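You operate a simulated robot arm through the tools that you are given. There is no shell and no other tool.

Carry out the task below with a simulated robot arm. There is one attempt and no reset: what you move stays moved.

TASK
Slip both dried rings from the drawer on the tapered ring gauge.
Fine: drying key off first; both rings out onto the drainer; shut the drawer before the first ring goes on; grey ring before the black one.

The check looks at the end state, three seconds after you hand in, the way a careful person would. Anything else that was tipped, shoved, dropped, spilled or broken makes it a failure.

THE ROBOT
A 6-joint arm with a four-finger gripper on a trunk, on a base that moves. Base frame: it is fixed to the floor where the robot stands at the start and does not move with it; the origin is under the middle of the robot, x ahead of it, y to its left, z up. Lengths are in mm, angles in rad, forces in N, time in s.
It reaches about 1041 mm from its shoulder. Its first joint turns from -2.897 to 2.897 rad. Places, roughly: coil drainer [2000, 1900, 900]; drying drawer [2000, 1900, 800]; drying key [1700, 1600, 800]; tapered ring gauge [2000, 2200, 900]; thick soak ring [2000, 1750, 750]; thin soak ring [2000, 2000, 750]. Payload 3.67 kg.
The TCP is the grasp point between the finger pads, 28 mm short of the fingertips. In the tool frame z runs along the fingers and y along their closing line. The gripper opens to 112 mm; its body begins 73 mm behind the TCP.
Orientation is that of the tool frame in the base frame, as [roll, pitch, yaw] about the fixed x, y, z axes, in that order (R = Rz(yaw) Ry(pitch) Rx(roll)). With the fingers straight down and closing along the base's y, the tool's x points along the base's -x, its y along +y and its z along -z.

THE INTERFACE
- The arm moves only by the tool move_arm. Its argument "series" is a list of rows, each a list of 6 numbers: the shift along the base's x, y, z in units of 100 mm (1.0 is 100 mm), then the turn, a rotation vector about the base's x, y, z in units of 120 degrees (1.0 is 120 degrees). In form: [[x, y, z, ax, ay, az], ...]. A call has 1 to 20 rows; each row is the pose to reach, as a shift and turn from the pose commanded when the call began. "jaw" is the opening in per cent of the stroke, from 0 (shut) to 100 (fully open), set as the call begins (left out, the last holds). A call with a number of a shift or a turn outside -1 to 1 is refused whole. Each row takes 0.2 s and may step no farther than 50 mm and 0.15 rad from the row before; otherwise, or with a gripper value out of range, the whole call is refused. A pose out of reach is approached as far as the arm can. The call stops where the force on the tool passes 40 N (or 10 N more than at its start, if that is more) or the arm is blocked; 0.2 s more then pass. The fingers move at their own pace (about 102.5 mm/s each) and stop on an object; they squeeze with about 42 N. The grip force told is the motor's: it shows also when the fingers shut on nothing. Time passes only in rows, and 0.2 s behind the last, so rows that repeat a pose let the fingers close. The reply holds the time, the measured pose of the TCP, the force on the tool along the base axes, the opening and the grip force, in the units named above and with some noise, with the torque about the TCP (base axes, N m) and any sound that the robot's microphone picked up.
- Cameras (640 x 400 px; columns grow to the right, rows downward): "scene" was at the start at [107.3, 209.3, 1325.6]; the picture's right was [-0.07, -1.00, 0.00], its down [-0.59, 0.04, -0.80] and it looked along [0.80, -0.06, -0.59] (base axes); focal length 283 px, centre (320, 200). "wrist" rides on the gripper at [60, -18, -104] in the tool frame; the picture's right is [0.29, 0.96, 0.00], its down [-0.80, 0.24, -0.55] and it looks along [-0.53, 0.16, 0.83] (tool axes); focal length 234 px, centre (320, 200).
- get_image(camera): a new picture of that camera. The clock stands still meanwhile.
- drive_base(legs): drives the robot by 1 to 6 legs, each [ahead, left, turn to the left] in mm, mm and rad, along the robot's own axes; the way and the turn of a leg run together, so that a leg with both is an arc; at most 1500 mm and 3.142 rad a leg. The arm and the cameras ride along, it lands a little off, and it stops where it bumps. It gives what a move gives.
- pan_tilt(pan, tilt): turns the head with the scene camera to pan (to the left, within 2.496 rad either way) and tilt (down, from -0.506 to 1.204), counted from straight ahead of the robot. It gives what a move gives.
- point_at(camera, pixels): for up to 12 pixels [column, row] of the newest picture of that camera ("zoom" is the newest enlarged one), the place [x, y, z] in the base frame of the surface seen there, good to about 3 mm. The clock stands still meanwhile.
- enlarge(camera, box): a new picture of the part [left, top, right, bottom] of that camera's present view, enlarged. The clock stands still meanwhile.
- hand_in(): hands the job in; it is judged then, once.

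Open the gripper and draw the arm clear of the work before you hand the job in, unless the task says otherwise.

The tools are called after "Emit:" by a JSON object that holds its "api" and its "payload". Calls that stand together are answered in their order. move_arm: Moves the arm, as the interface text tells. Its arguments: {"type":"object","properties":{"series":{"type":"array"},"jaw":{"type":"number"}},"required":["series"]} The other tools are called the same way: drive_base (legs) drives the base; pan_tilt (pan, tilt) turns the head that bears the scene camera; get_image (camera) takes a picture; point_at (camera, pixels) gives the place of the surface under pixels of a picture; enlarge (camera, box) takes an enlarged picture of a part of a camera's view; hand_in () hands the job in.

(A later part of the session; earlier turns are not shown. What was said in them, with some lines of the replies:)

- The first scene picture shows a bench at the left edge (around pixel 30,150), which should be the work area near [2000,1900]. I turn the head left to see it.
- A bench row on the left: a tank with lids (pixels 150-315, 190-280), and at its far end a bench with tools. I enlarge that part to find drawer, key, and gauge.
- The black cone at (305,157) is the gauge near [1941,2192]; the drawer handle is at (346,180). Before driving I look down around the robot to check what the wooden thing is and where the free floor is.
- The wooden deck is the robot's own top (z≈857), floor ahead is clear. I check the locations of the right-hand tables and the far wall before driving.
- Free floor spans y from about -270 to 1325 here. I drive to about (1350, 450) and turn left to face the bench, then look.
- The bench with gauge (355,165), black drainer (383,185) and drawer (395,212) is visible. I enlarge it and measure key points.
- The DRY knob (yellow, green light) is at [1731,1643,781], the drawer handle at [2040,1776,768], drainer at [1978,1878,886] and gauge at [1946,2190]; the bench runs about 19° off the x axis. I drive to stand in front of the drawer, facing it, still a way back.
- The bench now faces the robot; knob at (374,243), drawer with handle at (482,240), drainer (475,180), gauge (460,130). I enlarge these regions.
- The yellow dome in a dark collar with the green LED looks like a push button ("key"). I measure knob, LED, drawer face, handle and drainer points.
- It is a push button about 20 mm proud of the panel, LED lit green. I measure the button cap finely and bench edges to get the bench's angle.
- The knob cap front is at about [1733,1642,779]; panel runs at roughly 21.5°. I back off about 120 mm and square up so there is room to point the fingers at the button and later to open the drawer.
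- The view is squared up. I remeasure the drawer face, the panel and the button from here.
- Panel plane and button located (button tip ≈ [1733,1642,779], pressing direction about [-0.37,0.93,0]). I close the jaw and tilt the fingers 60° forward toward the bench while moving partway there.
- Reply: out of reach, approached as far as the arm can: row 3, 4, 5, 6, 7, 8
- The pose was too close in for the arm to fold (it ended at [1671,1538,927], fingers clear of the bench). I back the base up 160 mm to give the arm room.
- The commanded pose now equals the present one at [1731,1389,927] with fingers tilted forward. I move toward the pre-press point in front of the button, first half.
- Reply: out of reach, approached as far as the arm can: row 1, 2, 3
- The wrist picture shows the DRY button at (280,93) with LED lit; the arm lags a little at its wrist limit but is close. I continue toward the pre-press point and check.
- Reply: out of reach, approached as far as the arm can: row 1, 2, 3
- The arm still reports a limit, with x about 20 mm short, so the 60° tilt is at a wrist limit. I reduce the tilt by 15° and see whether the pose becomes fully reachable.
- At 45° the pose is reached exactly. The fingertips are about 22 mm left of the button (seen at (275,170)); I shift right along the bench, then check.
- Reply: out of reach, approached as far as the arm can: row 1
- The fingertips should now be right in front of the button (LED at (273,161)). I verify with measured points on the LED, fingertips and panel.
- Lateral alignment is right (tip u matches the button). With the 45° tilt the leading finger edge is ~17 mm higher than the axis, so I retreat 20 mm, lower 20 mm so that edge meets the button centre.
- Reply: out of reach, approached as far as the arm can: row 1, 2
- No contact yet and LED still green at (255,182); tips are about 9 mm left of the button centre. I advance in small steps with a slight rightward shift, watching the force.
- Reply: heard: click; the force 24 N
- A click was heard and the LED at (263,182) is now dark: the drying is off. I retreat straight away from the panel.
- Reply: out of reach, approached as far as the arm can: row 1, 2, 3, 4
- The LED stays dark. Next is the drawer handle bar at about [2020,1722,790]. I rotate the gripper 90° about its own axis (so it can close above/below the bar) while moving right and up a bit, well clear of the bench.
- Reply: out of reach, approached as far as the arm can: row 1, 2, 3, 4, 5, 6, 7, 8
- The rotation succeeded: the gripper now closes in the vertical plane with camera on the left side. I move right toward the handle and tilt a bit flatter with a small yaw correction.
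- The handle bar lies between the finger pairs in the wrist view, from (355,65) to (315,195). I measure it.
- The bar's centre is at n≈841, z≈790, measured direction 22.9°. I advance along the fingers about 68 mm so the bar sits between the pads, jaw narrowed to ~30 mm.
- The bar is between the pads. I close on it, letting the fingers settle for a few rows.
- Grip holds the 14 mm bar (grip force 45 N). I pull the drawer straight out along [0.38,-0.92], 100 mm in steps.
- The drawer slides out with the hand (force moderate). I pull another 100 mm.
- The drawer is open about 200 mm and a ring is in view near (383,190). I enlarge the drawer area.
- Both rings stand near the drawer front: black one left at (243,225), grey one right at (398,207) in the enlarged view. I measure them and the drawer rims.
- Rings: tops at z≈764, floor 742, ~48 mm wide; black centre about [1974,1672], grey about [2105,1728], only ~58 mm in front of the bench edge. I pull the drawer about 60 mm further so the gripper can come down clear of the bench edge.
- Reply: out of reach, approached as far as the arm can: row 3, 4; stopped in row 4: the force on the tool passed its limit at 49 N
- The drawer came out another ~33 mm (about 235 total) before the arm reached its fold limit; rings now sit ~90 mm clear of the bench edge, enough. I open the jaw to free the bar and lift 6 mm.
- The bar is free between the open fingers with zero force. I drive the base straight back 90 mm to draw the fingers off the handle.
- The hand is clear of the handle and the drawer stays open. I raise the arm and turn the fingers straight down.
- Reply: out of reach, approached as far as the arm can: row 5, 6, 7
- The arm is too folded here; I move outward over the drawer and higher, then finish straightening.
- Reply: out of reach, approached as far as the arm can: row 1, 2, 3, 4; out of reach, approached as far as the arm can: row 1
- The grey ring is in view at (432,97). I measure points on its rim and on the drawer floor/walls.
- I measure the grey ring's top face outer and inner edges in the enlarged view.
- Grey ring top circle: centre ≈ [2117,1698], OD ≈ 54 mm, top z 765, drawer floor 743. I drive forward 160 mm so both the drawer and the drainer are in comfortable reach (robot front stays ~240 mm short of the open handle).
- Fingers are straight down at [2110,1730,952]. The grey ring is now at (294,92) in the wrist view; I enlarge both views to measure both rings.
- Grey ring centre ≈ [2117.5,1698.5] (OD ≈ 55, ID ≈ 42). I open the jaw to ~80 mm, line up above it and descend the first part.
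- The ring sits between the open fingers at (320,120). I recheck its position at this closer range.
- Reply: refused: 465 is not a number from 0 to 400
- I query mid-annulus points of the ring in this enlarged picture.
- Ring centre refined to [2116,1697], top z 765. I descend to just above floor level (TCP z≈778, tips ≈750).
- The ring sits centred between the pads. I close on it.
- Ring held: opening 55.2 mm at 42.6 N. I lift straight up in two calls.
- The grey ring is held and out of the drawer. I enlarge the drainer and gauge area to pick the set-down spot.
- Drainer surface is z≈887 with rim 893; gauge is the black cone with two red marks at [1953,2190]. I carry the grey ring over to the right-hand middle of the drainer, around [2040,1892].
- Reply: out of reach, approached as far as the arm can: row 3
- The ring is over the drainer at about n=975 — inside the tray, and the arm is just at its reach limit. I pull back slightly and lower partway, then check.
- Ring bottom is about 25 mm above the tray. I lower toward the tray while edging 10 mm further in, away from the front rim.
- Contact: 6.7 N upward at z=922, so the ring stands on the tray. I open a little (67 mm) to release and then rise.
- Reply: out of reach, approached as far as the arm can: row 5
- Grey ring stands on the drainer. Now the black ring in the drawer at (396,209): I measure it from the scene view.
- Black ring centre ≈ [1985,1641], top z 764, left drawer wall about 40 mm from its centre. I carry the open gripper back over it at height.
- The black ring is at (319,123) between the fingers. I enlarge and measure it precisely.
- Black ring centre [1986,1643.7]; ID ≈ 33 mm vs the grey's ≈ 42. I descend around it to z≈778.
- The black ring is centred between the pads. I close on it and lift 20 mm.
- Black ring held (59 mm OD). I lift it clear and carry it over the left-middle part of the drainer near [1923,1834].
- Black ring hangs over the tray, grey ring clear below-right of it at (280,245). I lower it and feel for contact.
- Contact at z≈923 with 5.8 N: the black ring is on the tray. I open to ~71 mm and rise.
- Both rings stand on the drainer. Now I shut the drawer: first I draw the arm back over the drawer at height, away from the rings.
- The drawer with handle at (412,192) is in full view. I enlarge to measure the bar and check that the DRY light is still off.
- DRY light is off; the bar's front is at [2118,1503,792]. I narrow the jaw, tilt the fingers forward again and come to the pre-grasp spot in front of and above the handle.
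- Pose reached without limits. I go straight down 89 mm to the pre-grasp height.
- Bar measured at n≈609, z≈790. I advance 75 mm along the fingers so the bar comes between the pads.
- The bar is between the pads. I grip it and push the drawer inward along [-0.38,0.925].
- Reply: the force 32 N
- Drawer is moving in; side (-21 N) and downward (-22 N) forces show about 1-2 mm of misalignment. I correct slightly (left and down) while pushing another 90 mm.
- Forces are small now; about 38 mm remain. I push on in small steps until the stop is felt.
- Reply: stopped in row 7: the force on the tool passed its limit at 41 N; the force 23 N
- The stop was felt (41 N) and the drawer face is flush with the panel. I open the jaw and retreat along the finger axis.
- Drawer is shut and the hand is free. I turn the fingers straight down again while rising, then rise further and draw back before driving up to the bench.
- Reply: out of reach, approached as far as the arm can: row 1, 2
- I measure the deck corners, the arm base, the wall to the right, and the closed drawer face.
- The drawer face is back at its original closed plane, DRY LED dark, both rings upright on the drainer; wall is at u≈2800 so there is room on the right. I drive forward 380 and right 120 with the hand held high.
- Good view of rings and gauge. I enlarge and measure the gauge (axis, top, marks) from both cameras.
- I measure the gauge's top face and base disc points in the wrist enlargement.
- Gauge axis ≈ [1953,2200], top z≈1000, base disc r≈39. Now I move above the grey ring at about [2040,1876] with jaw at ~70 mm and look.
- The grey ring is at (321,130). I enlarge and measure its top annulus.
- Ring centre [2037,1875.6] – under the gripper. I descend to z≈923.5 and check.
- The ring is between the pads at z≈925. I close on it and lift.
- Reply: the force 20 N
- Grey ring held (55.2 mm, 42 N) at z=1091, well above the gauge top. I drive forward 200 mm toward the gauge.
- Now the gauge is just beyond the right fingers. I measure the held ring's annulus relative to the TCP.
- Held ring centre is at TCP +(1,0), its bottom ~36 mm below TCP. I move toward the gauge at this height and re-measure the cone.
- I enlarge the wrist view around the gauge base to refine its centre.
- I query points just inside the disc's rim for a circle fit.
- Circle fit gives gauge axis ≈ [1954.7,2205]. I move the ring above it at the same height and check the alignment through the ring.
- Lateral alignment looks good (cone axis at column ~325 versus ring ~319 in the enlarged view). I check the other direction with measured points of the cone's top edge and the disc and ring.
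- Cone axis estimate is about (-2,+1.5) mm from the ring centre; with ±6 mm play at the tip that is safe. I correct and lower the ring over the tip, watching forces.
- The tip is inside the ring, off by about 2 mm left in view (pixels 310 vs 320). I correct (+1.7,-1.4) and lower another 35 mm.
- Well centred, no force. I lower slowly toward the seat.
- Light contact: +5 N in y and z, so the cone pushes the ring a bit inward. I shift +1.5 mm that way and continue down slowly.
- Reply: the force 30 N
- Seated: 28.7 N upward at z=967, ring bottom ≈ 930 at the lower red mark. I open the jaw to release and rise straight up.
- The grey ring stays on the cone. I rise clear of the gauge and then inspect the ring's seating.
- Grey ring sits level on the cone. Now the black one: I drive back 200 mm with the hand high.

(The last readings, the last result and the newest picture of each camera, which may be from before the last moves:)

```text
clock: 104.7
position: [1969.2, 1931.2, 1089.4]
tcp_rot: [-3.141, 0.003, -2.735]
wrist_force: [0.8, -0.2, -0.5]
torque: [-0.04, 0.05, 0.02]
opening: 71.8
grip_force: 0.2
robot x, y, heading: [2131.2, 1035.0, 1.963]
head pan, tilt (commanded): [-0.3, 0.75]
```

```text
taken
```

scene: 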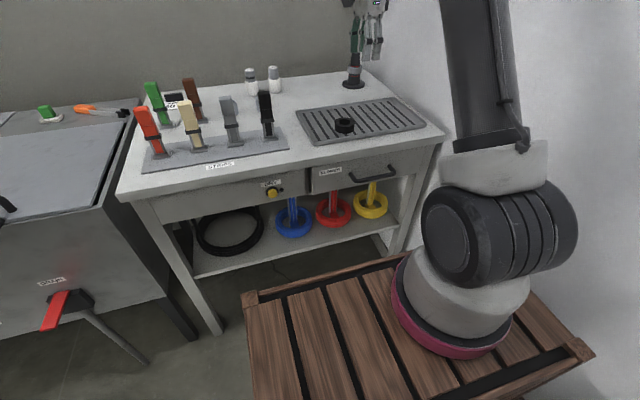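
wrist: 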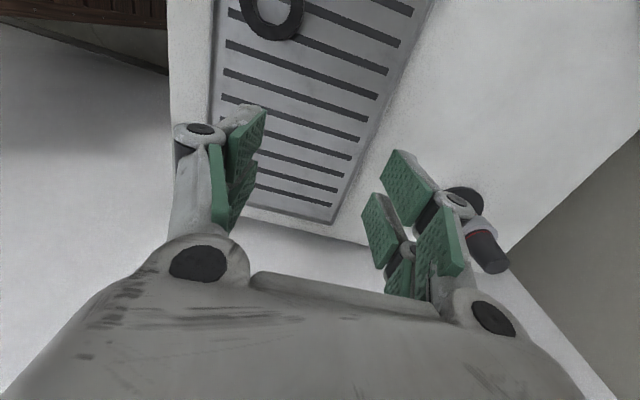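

Black ring is at the top of the wrist view (270,15). I continue to above it and lower to about z=1000.

Emit:
{"api": "move_arm", "payload": {"series": [[-0.16, -0.32, -0.2, 0, 0, 0], [-0.31, -0.64, -0.4, 0, 0, 0], [-0.46, -0.97, -0.6, 0, 0, 0], [-0.46, -0.97, -0.9, 0, 0, 0]]}}

Emit:
{"api": "get_image", "payload": {"camera": "wrist"}}

```text
clock: 105.7
position: [1923.0, 1833.3, 998.9]
tcp_rot: [3.141, 0.002, -2.732]
wrist_force: [0.4, 0.8, 0.1]
torque: [0.02, 0.02, -0.02]
opening: 71.4
grip_force: 0.1
robot x, y, heading: [2132.9, 1032.7, 1.957]
head pan, tilt (commanded): [-0.3, 0.75]
```

```text
taken
```

wrist: 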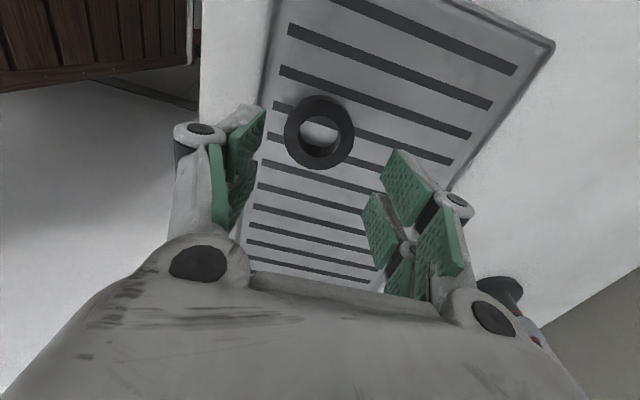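

The black ring is at (319,131). I measure its annulus.

Emit:
{"api": "point_at", "payload": {"camera": "wrist", "pixels": [[291, 132], [347, 130], [319, 105], [319, 160], [300, 112], [338, 112], [298, 150], [340, 148]]}}

Emit:
{"api": "enlarge", "payload": {"camera": "wrist", "box": [274, 85, 364, 175]}}

```text
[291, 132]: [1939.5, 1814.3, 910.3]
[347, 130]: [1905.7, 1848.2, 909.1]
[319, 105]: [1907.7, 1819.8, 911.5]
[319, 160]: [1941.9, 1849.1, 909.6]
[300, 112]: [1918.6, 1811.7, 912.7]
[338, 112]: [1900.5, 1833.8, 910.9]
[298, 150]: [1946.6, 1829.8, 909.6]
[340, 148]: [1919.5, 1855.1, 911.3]
```

```text
4.44 times, centred on (319, 130) of wrist
```

zoom: 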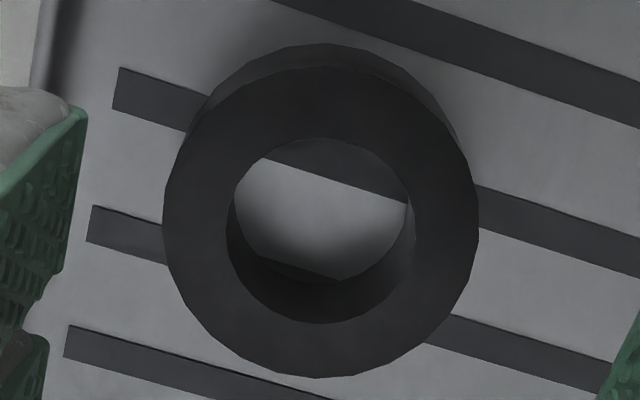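

Ring centre [1922.5,1832.7], within 1 mm of the TCP. I descend to z≈924.5, then close.

Emit:
{"api": "move_arm", "payload": {"series": [[-0.005, -0.006, -0.3, 0, 0, 0], [-0.005, -0.006, -0.55, 0, 0, 0], [-0.005, -0.006, -0.69, 0, 0, 0], [-0.005, -0.006, -0.74, 0, 0, 0]]}}

Emit:
{"api": "get_image", "payload": {"camera": "wrist"}}

```text
clock: 106.7
position: [1923.7, 1833.1, 925.0]
tcp_rot: [-3.141, 0.003, -2.734]
wrist_force: [0.0, 0.2, 0.3]
torque: [-0.02, 0.0, 0.01]
opening: 71.7
grip_force: 0.0
robot x, y, heading: [2131.2, 1034.6, 1.953]
head pan, tilt (commanded): [-0.3, 0.75]
```

```text
taken
```

wrist: 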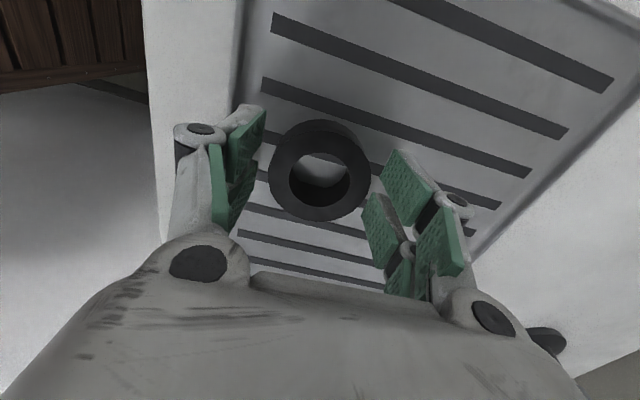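

Centred. I close the jaw and lift the black ring.

Emit:
{"api": "move_arm", "payload": {"series": [[0, 0, 0, 0, 0, 0], [0, 0, 0, 0, 0, 0], [0, 0, 0, 0, 0, 0], [0, 0, 0.1, 0, 0, 0]], "jaw": 30}}

Emit:
{"api": "move_arm", "payload": {"series": [[0, 0, 0.4, 0, 0, 0], [0, 0, 0.8, 0, 0, 0], [0, 0, 0.99, 0, 0, 0]]}}

Emit:
{"api": "move_arm", "payload": {"series": [[0, 0, 0.3, 0, 0, 0], [0, 0, 0.6, 0, 0, 0], [0, 0, 0.7, 0, 0, 0]]}}

Emit:
{"api": "get_image", "payload": {"camera": "wrist"}}

```text
clock: 107.7
position: [1923.3, 1832.5, 933.6]
tcp_rot: [-3.14, 0.001, -2.733]
wrist_force: [0.3, -0.2, -0.2]
torque: [0.01, 0.01, -0.01]
opening: 59.1
grip_force: 42.3
robot x, y, heading: [2133.5, 1033.4, 1.957]
head pan, tilt (commanded): [-0.3, 0.75]
```

```text
clock: 108.5
position: [1921.7, 1832.6, 1035.2]
tcp_rot: [-3.141, 0.002, -2.733]
wrist_force: [-0.8, -0.1, -1.1]
torque: [-0.01, 0.01, -0.01]
opening: 59.2
grip_force: 42.4
robot x, y, heading: [2132.6, 1037.1, 1.958]
head pan, tilt (commanded): [-0.3, 0.75]
```

```text
clock: 109.3
position: [1924.1, 1833.3, 1104.2]
tcp_rot: [3.141, 0.002, -2.733]
wrist_force: [0.0, -0.4, -0.4]
torque: [-0.01, 0.02, -0.02]
opening: 58.9
grip_force: 42.6
robot x, y, heading: [2131.5, 1031.7, 1.958]
head pan, tilt (commanded): [-0.3, 0.75]
```

```text
taken
```

wrist: 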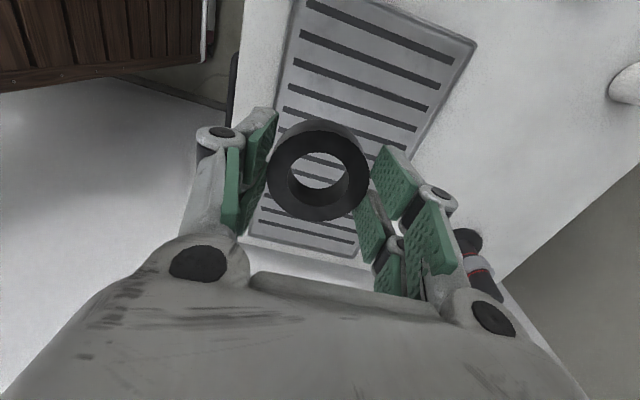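

Black ring held at z=1104. Before driving forward I check the height and place of the white bottles near the path.

Emit:
{"api": "get_image", "payload": {"camera": "scene"}}

Emit:
{"api": "point_at", "payload": {"camera": "scene", "pixels": [[250, 72], [273, 69], [251, 90], [274, 85], [265, 95], [355, 65], [354, 78], [228, 100], [186, 80], [152, 85]]}}

```text
taken
```

scene: 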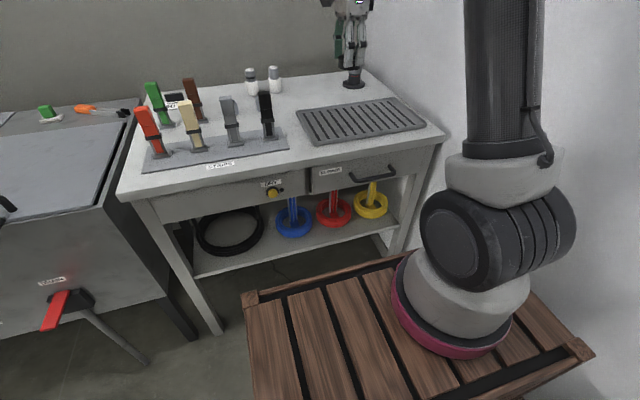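

```text
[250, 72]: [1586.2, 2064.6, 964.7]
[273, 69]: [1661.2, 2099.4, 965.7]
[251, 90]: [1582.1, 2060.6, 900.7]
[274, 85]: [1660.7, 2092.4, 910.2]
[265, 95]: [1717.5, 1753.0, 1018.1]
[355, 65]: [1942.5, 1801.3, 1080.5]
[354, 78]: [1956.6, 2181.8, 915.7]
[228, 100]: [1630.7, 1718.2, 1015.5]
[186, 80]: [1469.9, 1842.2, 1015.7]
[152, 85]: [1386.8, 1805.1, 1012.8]
```

All obstacles are below 1020 and off the path. I drive forward 200 mm.

Emit:
{"api": "drive_base", "payload": {"legs": [[200, 0, 0]]}}

Emit:
{"api": "move_arm", "payload": {"series": [[0.3, 0.26, 0, 0, 0, 0], [0.6, 0.52, 0, 0, 0, 0], [0.9, 0.78, 0, 0, 0, 0]]}}

Emit:
{"api": "get_image", "payload": {"camera": "wrist"}}

Emit:
{"api": "get_image", "payload": {"camera": "scene"}}

```text
clock: 110.9
position: [1845.0, 2020.1, 1104.1]
tcp_rot: [-3.141, 0.002, -2.727]
wrist_force: [-0.1, 0.2, 0.1]
torque: [-0.02, 0.0, -0.02]
opening: 59.1
grip_force: 41.9
robot x, y, heading: [2057.5, 1215.7, 1.959]
head pan, tilt (commanded): [-0.3, 0.75]
```

```text
clock: 111.7
position: [1933.8, 2097.6, 1104.8]
tcp_rot: [-3.141, 0.001, -2.728]
wrist_force: [0.1, 0.0, 0.0]
torque: [0.02, -0.07, -0.01]
opening: 59.3
grip_force: 42.3
robot x, y, heading: [2053.9, 1218.3, 1.957]
head pan, tilt (commanded): [-0.3, 0.75]
```

```text
taken
```

wrist: 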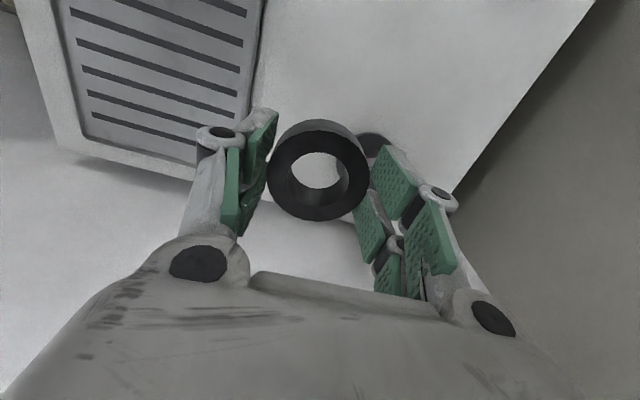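

```text
taken
```

scene: 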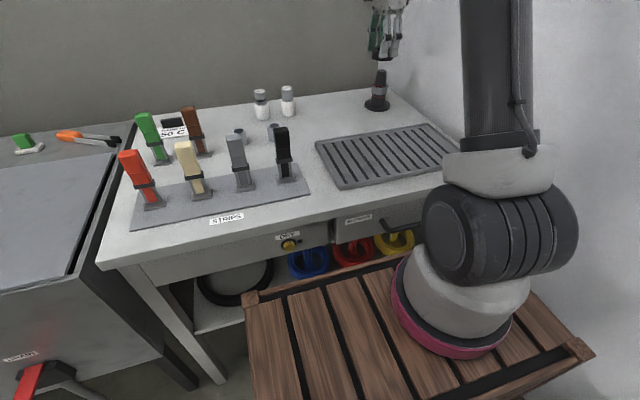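

I move on toward the gauge, stopping a bit short, and measure the base disc again for the axis.

Emit:
{"api": "move_arm", "payload": {"series": [[0.05, 0.3, 0, 0, 0, 0], [0.1, 0.6, 0, 0, 0, 0], [0.15, 0.85, 0, 0, 0, 0]]}}

Emit:
{"api": "enlarge", "payload": {"camera": "wrist", "box": [254, 75, 384, 205]}}

```text
clock: 112.5
position: [1950.6, 2179.3, 1107.0]
tcp_rot: [-3.14, 0.001, -2.727]
wrist_force: [-0.1, -0.1, 0.9]
torque: [0.04, 0.0, -0.03]
opening: 59.1
grip_force: 41.8
robot x, y, heading: [2059.7, 1220.8, 1.96]
head pan, tilt (commanded): [-0.3, 0.75]
```

```text
3.08 times, centred on (319, 140) of wrist
```

zoom: 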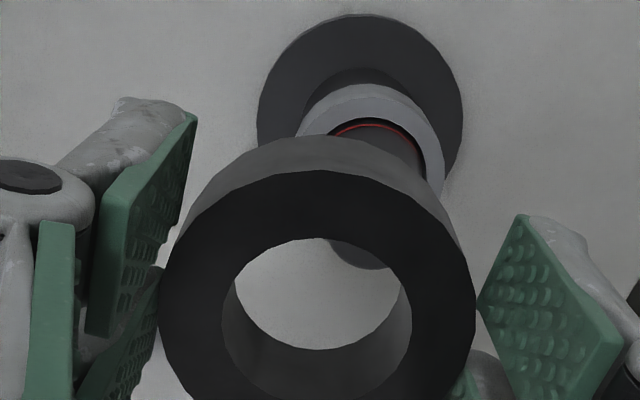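

I query disc rim, cone tip edge (seen through the hole) and ring annulus points.

Emit:
{"api": "point_at", "payload": {"camera": "zoom", "pixels": [[265, 105], [283, 65], [320, 33], [365, 20], [408, 34], [442, 70], [457, 115], [447, 165], [355, 262], [375, 262], [340, 255]]}}

Emit:
{"api": "point_at", "payload": {"camera": "zoom", "pixels": [[195, 290], [440, 280], [318, 205], [240, 225], [400, 220], [200, 350], [440, 340], [215, 255]]}}

```text
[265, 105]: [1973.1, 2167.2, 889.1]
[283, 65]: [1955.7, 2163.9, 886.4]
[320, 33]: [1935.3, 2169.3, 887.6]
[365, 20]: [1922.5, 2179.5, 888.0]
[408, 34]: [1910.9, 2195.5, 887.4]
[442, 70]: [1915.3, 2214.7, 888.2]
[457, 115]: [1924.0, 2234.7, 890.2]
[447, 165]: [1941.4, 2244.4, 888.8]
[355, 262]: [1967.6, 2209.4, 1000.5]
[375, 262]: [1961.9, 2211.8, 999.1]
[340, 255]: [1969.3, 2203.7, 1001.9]
```

```text
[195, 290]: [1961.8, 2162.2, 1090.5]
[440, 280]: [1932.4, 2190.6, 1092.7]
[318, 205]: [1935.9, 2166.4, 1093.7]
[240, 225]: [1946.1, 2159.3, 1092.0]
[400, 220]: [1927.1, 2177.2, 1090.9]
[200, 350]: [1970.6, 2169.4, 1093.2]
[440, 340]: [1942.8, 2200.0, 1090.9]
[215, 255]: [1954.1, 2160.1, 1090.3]
```

Gauge axis ≈ [1954,2204.7], agreeing with where the grey ring seated. I bring the black ring above it and lower to just above the tip (ring bottom ≈ 1008).

Emit:
{"api": "move_arm", "payload": {"series": [[0.042, 0.257, 0, 0, 0, 0], [0.042, 0.257, -0.3, 0, 0, 0], [0.042, 0.257, -0.5, 0, 0, 0], [0.042, 0.257, -0.61, 0, 0, 0]]}}

Emit:
{"api": "enlarge", "payload": {"camera": "wrist", "box": [254, 105, 384, 235]}}

Emit:
{"api": "enlarge", "payload": {"camera": "scene", "box": [345, 20, 415, 115]}}

```text
clock: 113.5
position: [1953.8, 2208.0, 1043.2]
tcp_rot: [-3.141, 0.002, -2.726]
wrist_force: [0.4, -0.3, -0.1]
torque: [0.04, 0.02, -0.01]
opening: 59.2
grip_force: 42.3
robot x, y, heading: [2052.9, 1223.3, 1.956]
head pan, tilt (commanded): [-0.3, 0.75]
```

```text
3.08 times, centred on (319, 170) of wrist
```

zoom: 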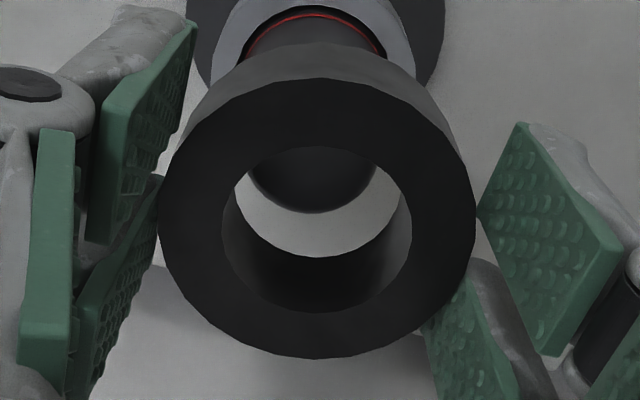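

```text
4.21 times, centred on (380, 68) of scene
```

zoom: 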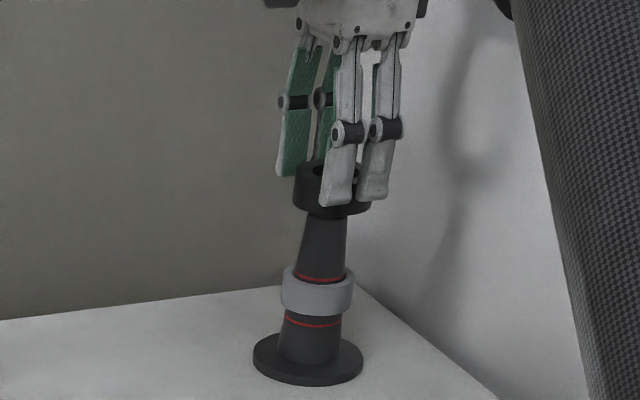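

Seen through the hole, the cone tip spans columns 247–377 (centre 312) versus ring centre ~319: about 1.7 mm off in the n direction. I measure to check both directions.

Emit:
{"api": "point_at", "payload": {"camera": "zoom", "pixels": [[312, 207], [268, 190], [358, 190], [190, 215], [445, 215], [318, 113], [318, 335], [230, 140], [405, 140], [222, 295], [412, 290]]}}

```text
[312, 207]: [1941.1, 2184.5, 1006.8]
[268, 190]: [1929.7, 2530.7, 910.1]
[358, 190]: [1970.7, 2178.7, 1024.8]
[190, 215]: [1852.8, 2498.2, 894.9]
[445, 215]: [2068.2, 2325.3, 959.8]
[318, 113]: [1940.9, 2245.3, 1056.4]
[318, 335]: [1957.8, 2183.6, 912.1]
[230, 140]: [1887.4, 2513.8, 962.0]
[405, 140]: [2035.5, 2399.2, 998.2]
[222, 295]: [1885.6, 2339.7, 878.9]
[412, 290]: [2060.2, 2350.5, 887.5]
```

Those used the scene enlargement; I re-enlarge the wrist view and query again.

Emit:
{"api": "enlarge", "payload": {"camera": "wrist", "box": [254, 105, 384, 235]}}

Emit:
{"api": "point_at", "payload": {"camera": "zoom", "pixels": [[312, 207], [268, 190], [358, 190], [190, 215], [445, 215], [318, 113], [318, 335], [230, 140], [405, 140], [222, 295], [412, 290]]}}

```text
3.08 times, centred on (319, 170) of wrist
```

zoom: 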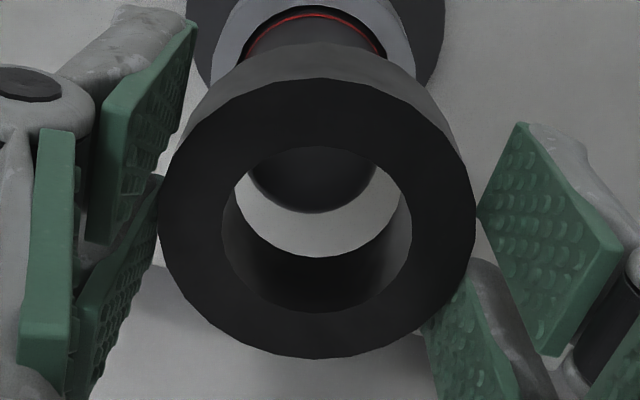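

```text
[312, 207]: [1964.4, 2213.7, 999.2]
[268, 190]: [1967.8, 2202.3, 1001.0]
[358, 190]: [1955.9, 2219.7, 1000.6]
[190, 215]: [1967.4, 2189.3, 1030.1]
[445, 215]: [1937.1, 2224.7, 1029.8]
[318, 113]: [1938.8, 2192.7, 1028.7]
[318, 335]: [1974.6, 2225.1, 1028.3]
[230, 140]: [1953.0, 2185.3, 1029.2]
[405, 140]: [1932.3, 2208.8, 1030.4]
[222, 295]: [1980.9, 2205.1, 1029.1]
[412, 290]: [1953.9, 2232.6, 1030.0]
```

Ring centre [1954.7,2208] vs cone axis ≈ [1953.5,2205]. I shift (-1.1,-2.8) and look again before lowering.

Emit:
{"api": "move_arm", "payload": {"series": [[-0.011, -0.028, 0, 0, 0, 0], [-0.011, -0.028, 0, 0, 0, 0]]}}

Emit:
{"api": "enlarge", "payload": {"camera": "wrist", "box": [254, 105, 384, 235]}}

Emit:
{"api": "point_at", "payload": {"camera": "zoom", "pixels": [[318, 210], [275, 195], [362, 195], [295, 205], [342, 205], [190, 215], [445, 215], [318, 113], [318, 335]]}}

```text
clock: 114.1
position: [1953.5, 2204.5, 1043.1]
tcp_rot: [3.14, 0.001, -2.728]
wrist_force: [0.3, -0.4, -0.6]
torque: [0.0, -0.01, 0.02]
opening: 59.1
grip_force: 42.3
robot x, y, heading: [2057.9, 1220.4, 1.961]
head pan, tilt (commanded): [-0.3, 0.75]
```

```text
3.08 times, centred on (319, 170) of wrist
```

zoom: 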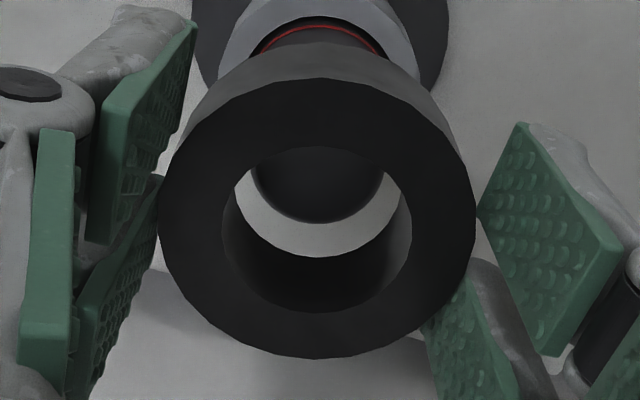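

```text
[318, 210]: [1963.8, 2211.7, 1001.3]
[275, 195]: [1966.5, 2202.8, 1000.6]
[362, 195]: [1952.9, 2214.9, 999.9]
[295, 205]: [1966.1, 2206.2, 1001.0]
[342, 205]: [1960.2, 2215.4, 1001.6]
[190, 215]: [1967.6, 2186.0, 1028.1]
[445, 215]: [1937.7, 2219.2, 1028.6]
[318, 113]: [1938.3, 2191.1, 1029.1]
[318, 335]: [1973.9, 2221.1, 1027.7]
```

Now the tip is centred laterally (319 vs 319.5) and about 1 mm to the -u side. I shift (-0.9,-0.4) and lower the ring over the tip carefully.

Emit:
{"api": "move_arm", "payload": {"series": [[-0.009, -0.004, 0, 0, 0, 0], [-0.009, -0.004, -0.05, 0, 0, 0], [-0.009, -0.004, -0.08, 0, 0, 0], [-0.009, -0.004, -0.11, 0, 0, 0], [-0.009, -0.004, -0.14, 0, 0, 0]]}}

Emit:
{"api": "enlarge", "payload": {"camera": "wrist", "box": [254, 105, 384, 235]}}

```text
clock: 115.3
position: [1951.6, 2204.8, 1028.6]
tcp_rot: [-3.141, 0.002, -2.726]
wrist_force: [0.2, 0.3, 0.0]
torque: [0.0, -0.01, -0.01]
opening: 59.1
grip_force: 41.5
robot x, y, heading: [2055.3, 1224.4, 1.957]
head pan, tilt (commanded): [-0.3, 0.75]
```

```text
3.08 times, centred on (319, 170) of wrist
```

zoom: 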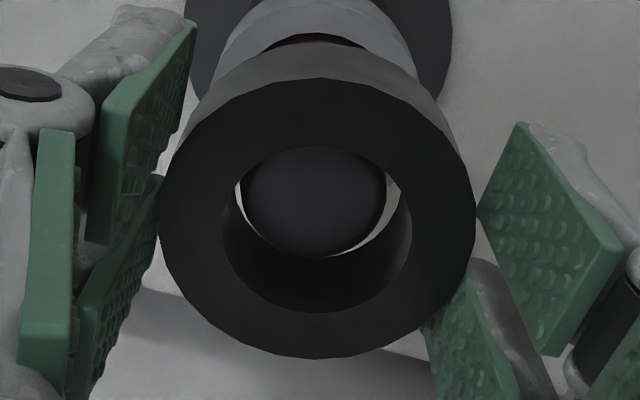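

The tip has entered the ring with no force. I measure the cone's visible side edges and the ring again to centre it better before going on.

Emit:
{"api": "point_at", "payload": {"camera": "zoom", "pixels": [[246, 190], [382, 190], [247, 175], [381, 175], [253, 215], [375, 215], [190, 215], [445, 215], [318, 113], [318, 335], [314, 190], [392, 215]]}}

Emit:
{"api": "enlarge", "payload": {"camera": "scene", "box": [350, 40, 410, 110]}}

```text
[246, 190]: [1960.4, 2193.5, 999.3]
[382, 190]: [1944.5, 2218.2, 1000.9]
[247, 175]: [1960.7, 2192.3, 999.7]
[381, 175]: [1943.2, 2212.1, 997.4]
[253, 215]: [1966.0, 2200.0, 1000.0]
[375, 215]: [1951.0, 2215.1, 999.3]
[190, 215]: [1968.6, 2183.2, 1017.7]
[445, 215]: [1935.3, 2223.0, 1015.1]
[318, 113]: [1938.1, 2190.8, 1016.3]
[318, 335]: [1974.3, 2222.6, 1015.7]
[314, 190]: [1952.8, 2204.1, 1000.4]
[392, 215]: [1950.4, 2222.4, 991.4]
```

```text
5.71 times, centred on (380, 75) of scene
```

zoom: 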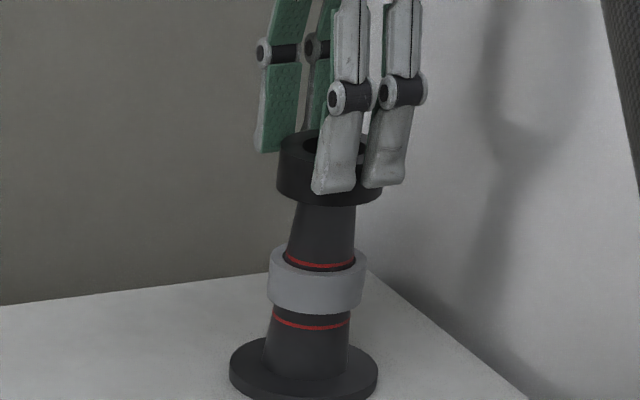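

Cone centre ≈ [1952.5,2205], ring ≈ [1954.4,2205]. I shift (-1.5,-0.9) and lower 8 mm with force watch.

Emit:
{"api": "move_arm", "payload": {"series": [[-0.015, -0.009, 0, 0, 0, 0], [-0.015, -0.009, -0.03, 0, 0, 0], [-0.015, -0.009, -0.06, 0, 0, 0], [-0.015, -0.009, -0.08, 0, 0, 0]]}}

Emit:
{"api": "enlarge", "payload": {"camera": "wrist", "box": [254, 105, 384, 235]}}

```text
clock: 116.3
position: [1950.7, 2203.3, 1021.0]
tcp_rot: [3.142, 0.002, -2.727]
wrist_force: [0.0, -0.1, 1.0]
torque: [0.01, -0.02, 0.04]
opening: 59.1
grip_force: 42.0
robot x, y, heading: [2059.0, 1219.6, 1.959]
head pan, tilt (commanded): [-0.3, 0.75]
```

```text
3.08 times, centred on (319, 170) of wrist
```

zoom: 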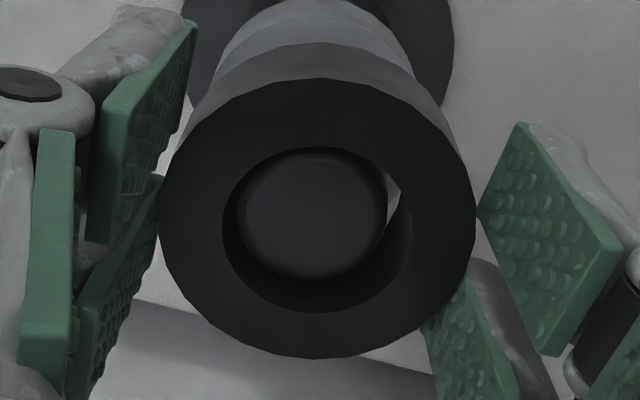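

u-direction is now good; the cone is ~1.3 mm left in view (311 vs 317). I shift -n by 1.3 mm and lower further in small steps.

Emit:
{"api": "move_arm", "payload": {"series": [[0.005, -0.012, 0, 0, 0, 0], [0.005, -0.012, -0.025, 0, 0, 0], [0.005, -0.012, -0.05, 0, 0, 0]]}}

Emit:
{"api": "enlarge", "payload": {"camera": "wrist", "box": [254, 105, 384, 235]}}

```text
clock: 117.1
position: [1951.9, 2203.0, 1016.9]
tcp_rot: [3.141, 0.002, -2.728]
wrist_force: [0.7, -0.2, -0.4]
torque: [0.0, 0.01, 0.02]
opening: 59.4
grip_force: 42.1
robot x, y, heading: [2051.9, 1221.7, 1.955]
head pan, tilt (commanded): [-0.3, 0.75]
```

```text
3.08 times, centred on (319, 170) of wrist
```

zoom: 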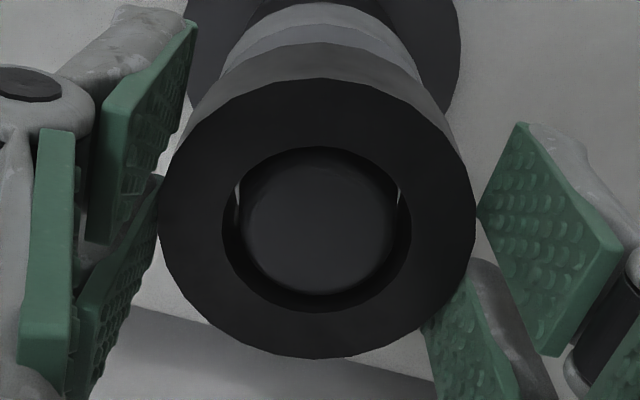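

Symmetric slivers at both sides: centred. I lower on in 2 mm steps until the ring seats.

Emit:
{"api": "move_arm", "payload": {"series": [[0, 0, -0.02, 0, 0, 0], [0, 0, -0.04, 0, 0, 0], [0, 0, -0.06, 0, 0, 0], [0, 0, -0.08, 0, 0, 0]]}}

Emit:
{"api": "enlarge", "payload": {"camera": "wrist", "box": [254, 105, 384, 235]}}

```text
clock: 118.1
position: [1951.5, 2203.0, 1008.2]
tcp_rot: [3.139, 0.002, -2.727]
wrist_force: [7.5, 7.8, 5.2]
torque: [0.37, -0.35, 0.02]
opening: 59.3
grip_force: 42.2
robot x, y, heading: [2053.2, 1222.2, 1.961]
head pan, tilt (commanded): [-0.3, 0.75]
```

```text
3.08 times, centred on (319, 170) of wrist
```

zoom: 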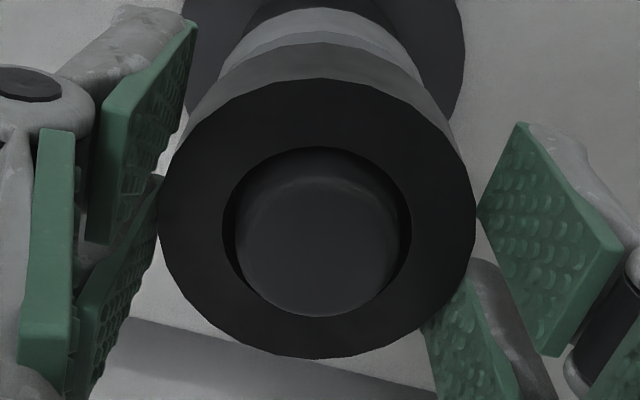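

Light contact pushing (+7.5,+7.8): I give way 0.8 mm in x and y and press slightly lower to seat.

Emit:
{"api": "move_arm", "payload": {"series": [[0.008, 0.008, 0, 0, 0, 0], [0.008, 0.008, -0.02, 0, 0, 0], [0.008, 0.008, -0.04, 0, 0, 0]]}}

```text
clock: 118.9
position: [1952.6, 2203.4, 1005.1]
tcp_rot: [3.14, 0.003, -2.729]
wrist_force: [2.7, 8.7, 7.2]
torque: [0.38, -0.15, 0.04]
opening: 59.3
grip_force: 41.8
robot x, y, heading: [2052.3, 1220.5, 1.964]
head pan, tilt (commanded): [-0.3, 0.75]
```

Still sliding along one side (+8.7 N in y). I shift +1 mm in y and lower another 3 mm.

Emit:
{"api": "move_arm", "payload": {"series": [[0, 0.01, 0, 0, 0, 0], [0, 0.01, -0.015, 0, 0, 0], [0, 0.01, -0.03, 0, 0, 0]]}}

Emit:
{"api": "enlarge", "payload": {"camera": "scene", "box": [350, 40, 410, 110]}}

```text
clock: 119.7
position: [1951.2, 2203.3, 1002.6]
tcp_rot: [3.137, 0.004, -2.727]
wrist_force: [1.6, 3.0, 24.0]
torque: [0.14, -0.17, -0.02]
opening: 59.1
grip_force: 41.7
robot x, y, heading: [2056.0, 1222.7, 1.957]
head pan, tilt (commanded): [-0.3, 0.75]
```

```text
5.71 times, centred on (380, 75) of scene
```

zoom: 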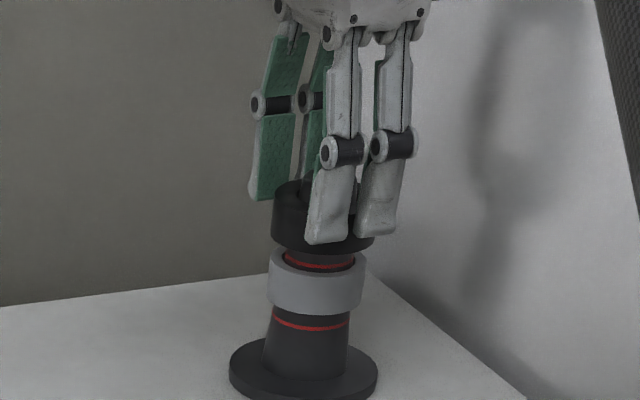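

Seated: 24 N straight up with small side force, ring bottom ≈ 966, just above the upper red mark with a gap over the grey ring. I release and rise.

Emit:
{"api": "move_arm", "payload": {"series": [[0, 0, 0, 0, 0, 0], [0, 0, 0, 0, 0, 0], [0, 0, 0, 0, 0, 0], [0, 0, 0.1, 0, 0, 0], [0, 0, 0.4, 0, 0, 0], [0, 0, 0.8, 0, 0, 0]], "jaw": 67}}

Emit:
{"api": "enlarge", "payload": {"camera": "scene", "box": [350, 40, 410, 110]}}

Emit:
{"api": "get_image", "payload": {"camera": "wrist"}}

```text
clock: 121.1
position: [1950.6, 2204.9, 1080.4]
tcp_rot: [-3.14, 0.001, -2.727]
wrist_force: [-0.5, 0.2, -1.0]
torque: [-0.04, 0.0, 0.02]
opening: 75.2
grip_force: 0.1
robot x, y, heading: [2054.3, 1216.9, 1.964]
head pan, tilt (commanded): [-0.3, 0.75]
```

```text
5.71 times, centred on (380, 75) of scene
```

zoom: 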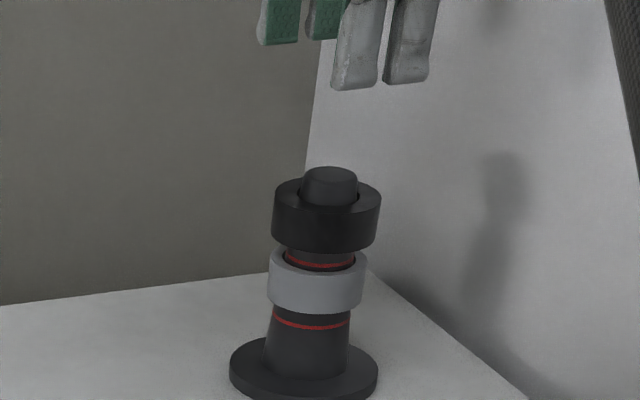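

```text
taken
```

wrist: 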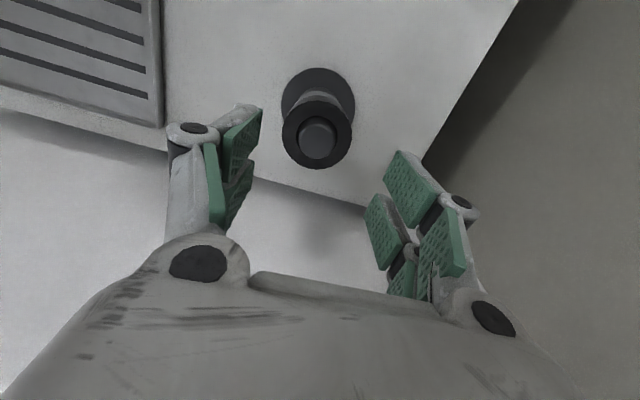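

Both rings sit level on the gauge, grey below, black above. I measure their top faces for levelness from the wrist view.

Emit:
{"api": "enlarge", "payload": {"camera": "wrist", "box": [264, 55, 374, 185]}}

Emit:
{"api": "point_at", "payload": {"camera": "wrist", "pixels": [[288, 133], [345, 131], [317, 110], [316, 163], [297, 115], [337, 115], [298, 152], [338, 150], [302, 97], [330, 97], [317, 135]]}}

```text
3.08 times, centred on (319, 120) of wrist
```

zoom: 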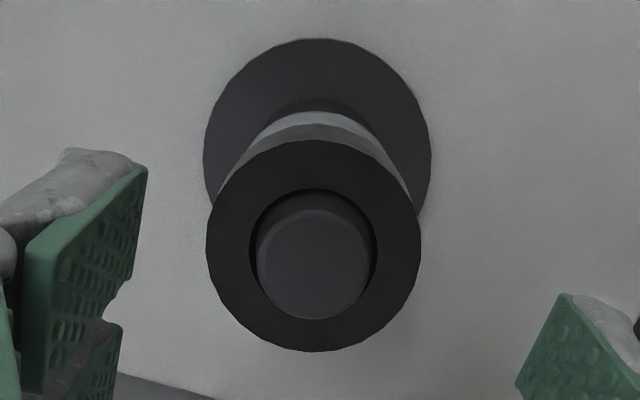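

```text
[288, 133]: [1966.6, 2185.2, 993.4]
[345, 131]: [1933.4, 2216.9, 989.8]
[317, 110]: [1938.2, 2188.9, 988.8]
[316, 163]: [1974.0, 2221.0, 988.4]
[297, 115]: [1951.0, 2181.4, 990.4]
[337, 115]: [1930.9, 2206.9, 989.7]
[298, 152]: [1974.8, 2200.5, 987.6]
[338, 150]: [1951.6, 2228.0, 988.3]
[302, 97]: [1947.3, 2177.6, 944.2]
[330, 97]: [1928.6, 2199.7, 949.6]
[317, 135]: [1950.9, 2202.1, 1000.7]
```

Black ring top is level within noise (988–993). I rise a bit more and back the robot away from the bench.

Emit:
{"api": "move_arm", "payload": {"series": [[0, 0, 0.15, 0, 0, 0], [0, 0, 0.3, 0, 0, 0]]}}

Emit:
{"api": "drive_base", "payload": {"legs": [[-400, 0, 0]]}}

Emit:
{"api": "pan_tilt", "payload": {"pan": -0.25, "tilt": 0.55}}

Emit:
{"api": "get_image", "payload": {"camera": "scene"}}

Emit:
{"api": "enlarge", "payload": {"camera": "scene", "box": [250, 80, 430, 220]}}

```text
clock: 121.7
position: [1951.7, 2205.1, 1109.9]
tcp_rot: [-3.141, 0.003, -2.728]
wrist_force: [0.2, -0.1, -0.3]
torque: [0.04, 0.0, -0.04]
opening: 75.1
grip_force: 0.1
robot x, y, heading: [2057.0, 1220.7, 1.96]
head pan, tilt (commanded): [-0.3, 0.75]
```

```text
clock: 124.2
position: [2104.0, 1828.5, 1109.6]
tcp_rot: [3.14, 0.002, -2.726]
wrist_force: [-0.4, 0.4, -0.5]
torque: [0.0, -0.02, -0.01]
opening: 75.2
grip_force: 0.1
robot x, y, heading: [2211.4, 846.3, 1.964]
head pan, tilt (commanded): [-0.3, 0.75]
```

```text
clock: 125.0
position: [2103.4, 1828.6, 1109.7]
tcp_rot: [3.14, 0.002, -2.726]
wrist_force: [0.4, 0.0, 0.4]
torque: [-0.01, 0.0, -0.02]
opening: 75.2
grip_force: 0.1
robot x, y, heading: [2210.8, 845.5, 1.967]
head pan, tilt (commanded): [-0.25, 0.55]
```

```text
taken
```

scene: 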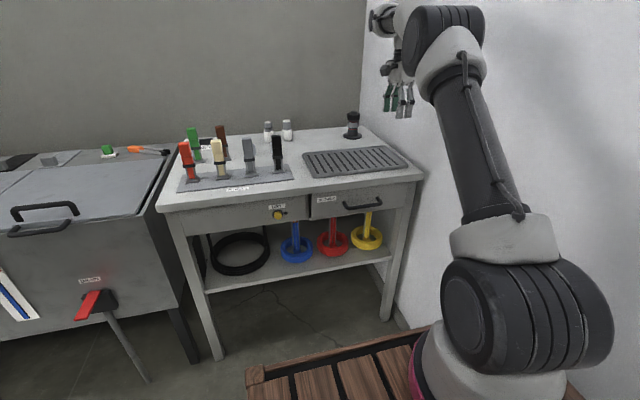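

```text
2.86 times, centred on (340, 150) of scene
```

zoom: 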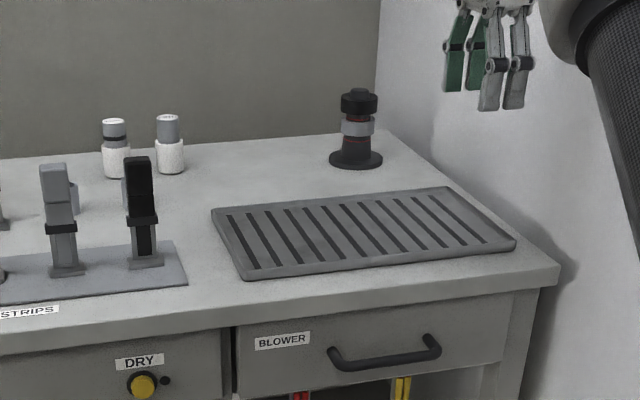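

Drawer shut, DRY LED dark, both rings on the gauge, other items undisturbed. One last close look at the gauge and drawer before handing in.

Emit:
{"api": "enlarge", "payload": {"camera": "scene", "box": [330, 100, 380, 145]}}

Emit:
{"api": "enlarge", "payload": {"camera": "scene", "box": [255, 170, 425, 260]}}

Emit:
{"api": "point_at", "payload": {"camera": "zoom", "pixels": [[40, 140], [180, 170], [280, 160], [520, 110], [230, 150], [480, 130]]}}

```text
8.89 times, centred on (355, 122) of scene
```

zoom: 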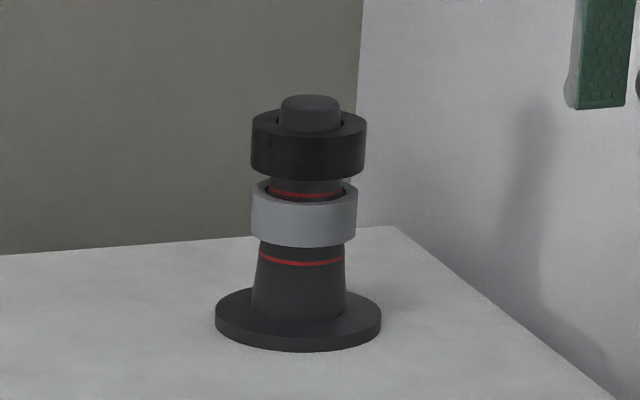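

```text
3.76 times, centred on (340, 215) of scene
```

zoom: 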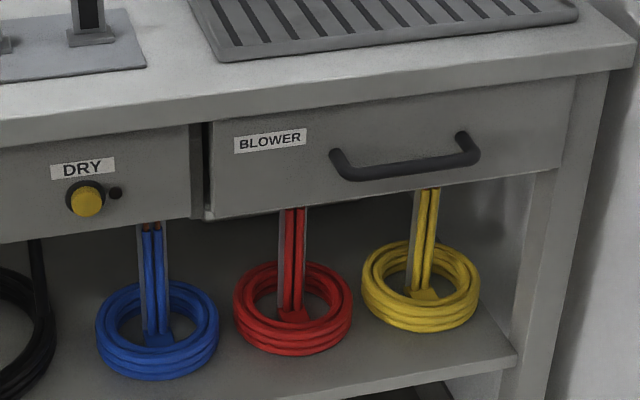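

```text
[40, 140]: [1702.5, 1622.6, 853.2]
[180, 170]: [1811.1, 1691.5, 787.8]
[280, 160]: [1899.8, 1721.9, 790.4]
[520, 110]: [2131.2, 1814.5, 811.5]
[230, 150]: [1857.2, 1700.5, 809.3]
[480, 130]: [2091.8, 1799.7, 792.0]
```

All is in order: drawer face at its original closed plane, LED dark, rings level. I back off another 200 mm so the hand is off the bench, then hand in.

Emit:
{"api": "drive_base", "payload": {"legs": [[-200, 0, 0]]}}

Emit:
{"api": "get_image", "payload": {"camera": "scene"}}

```text
clock: 126.6
position: [2182.3, 1642.7, 1109.2]
tcp_rot: [-3.141, 0.003, -2.724]
wrist_force: [0.7, 0.2, 0.2]
torque: [-0.01, 0.0, 0.03]
opening: 75.1
grip_force: 0.0
robot x, y, heading: [2291.4, 660.7, 1.963]
head pan, tilt (commanded): [-0.25, 0.55]
```

```text
taken
```

scene: 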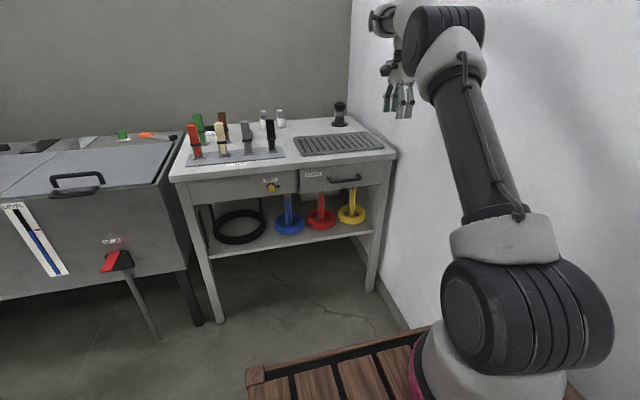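

The scene shows both rings on the gauge (340,113), the drawer shut, the key off, and the open gripper well clear of the bench. I hand the job in.

Emit:
{"api": "hand_in", "payload": {}}

```text
The job is handed in.
```

Both rings are on the tapered gauge, grey below and black above. I handed the job in; the result hasn't come back.

I worked in the order you gave:
1. **Drying key:** I pressed it first. It clicked and its green light went out, and it was still out at the end.
2. **Rings to the drainer:** I took both out of the drawer, grey first, and set them flat on the drainer.
3. **Drawer:** I pushed it shut before any ring went on. Its front measures back where it started, within about 2 mm.
4. **Rings onto the gauge:** I put the grey ring on first, then the black one, pressing each down until it seated.

Each ring rests about 5 mm above a red line on the gauge, the grey above the lower line and the black above the upper one. I couldn't tell whether a ring is meant to sit exactly on its line. Both looked level, and I measured the black ring's top as level within the camera's accuracy.

In the final pictures nothing else on the bench looked moved. I left the gripper open and the robot backed away from the bench.
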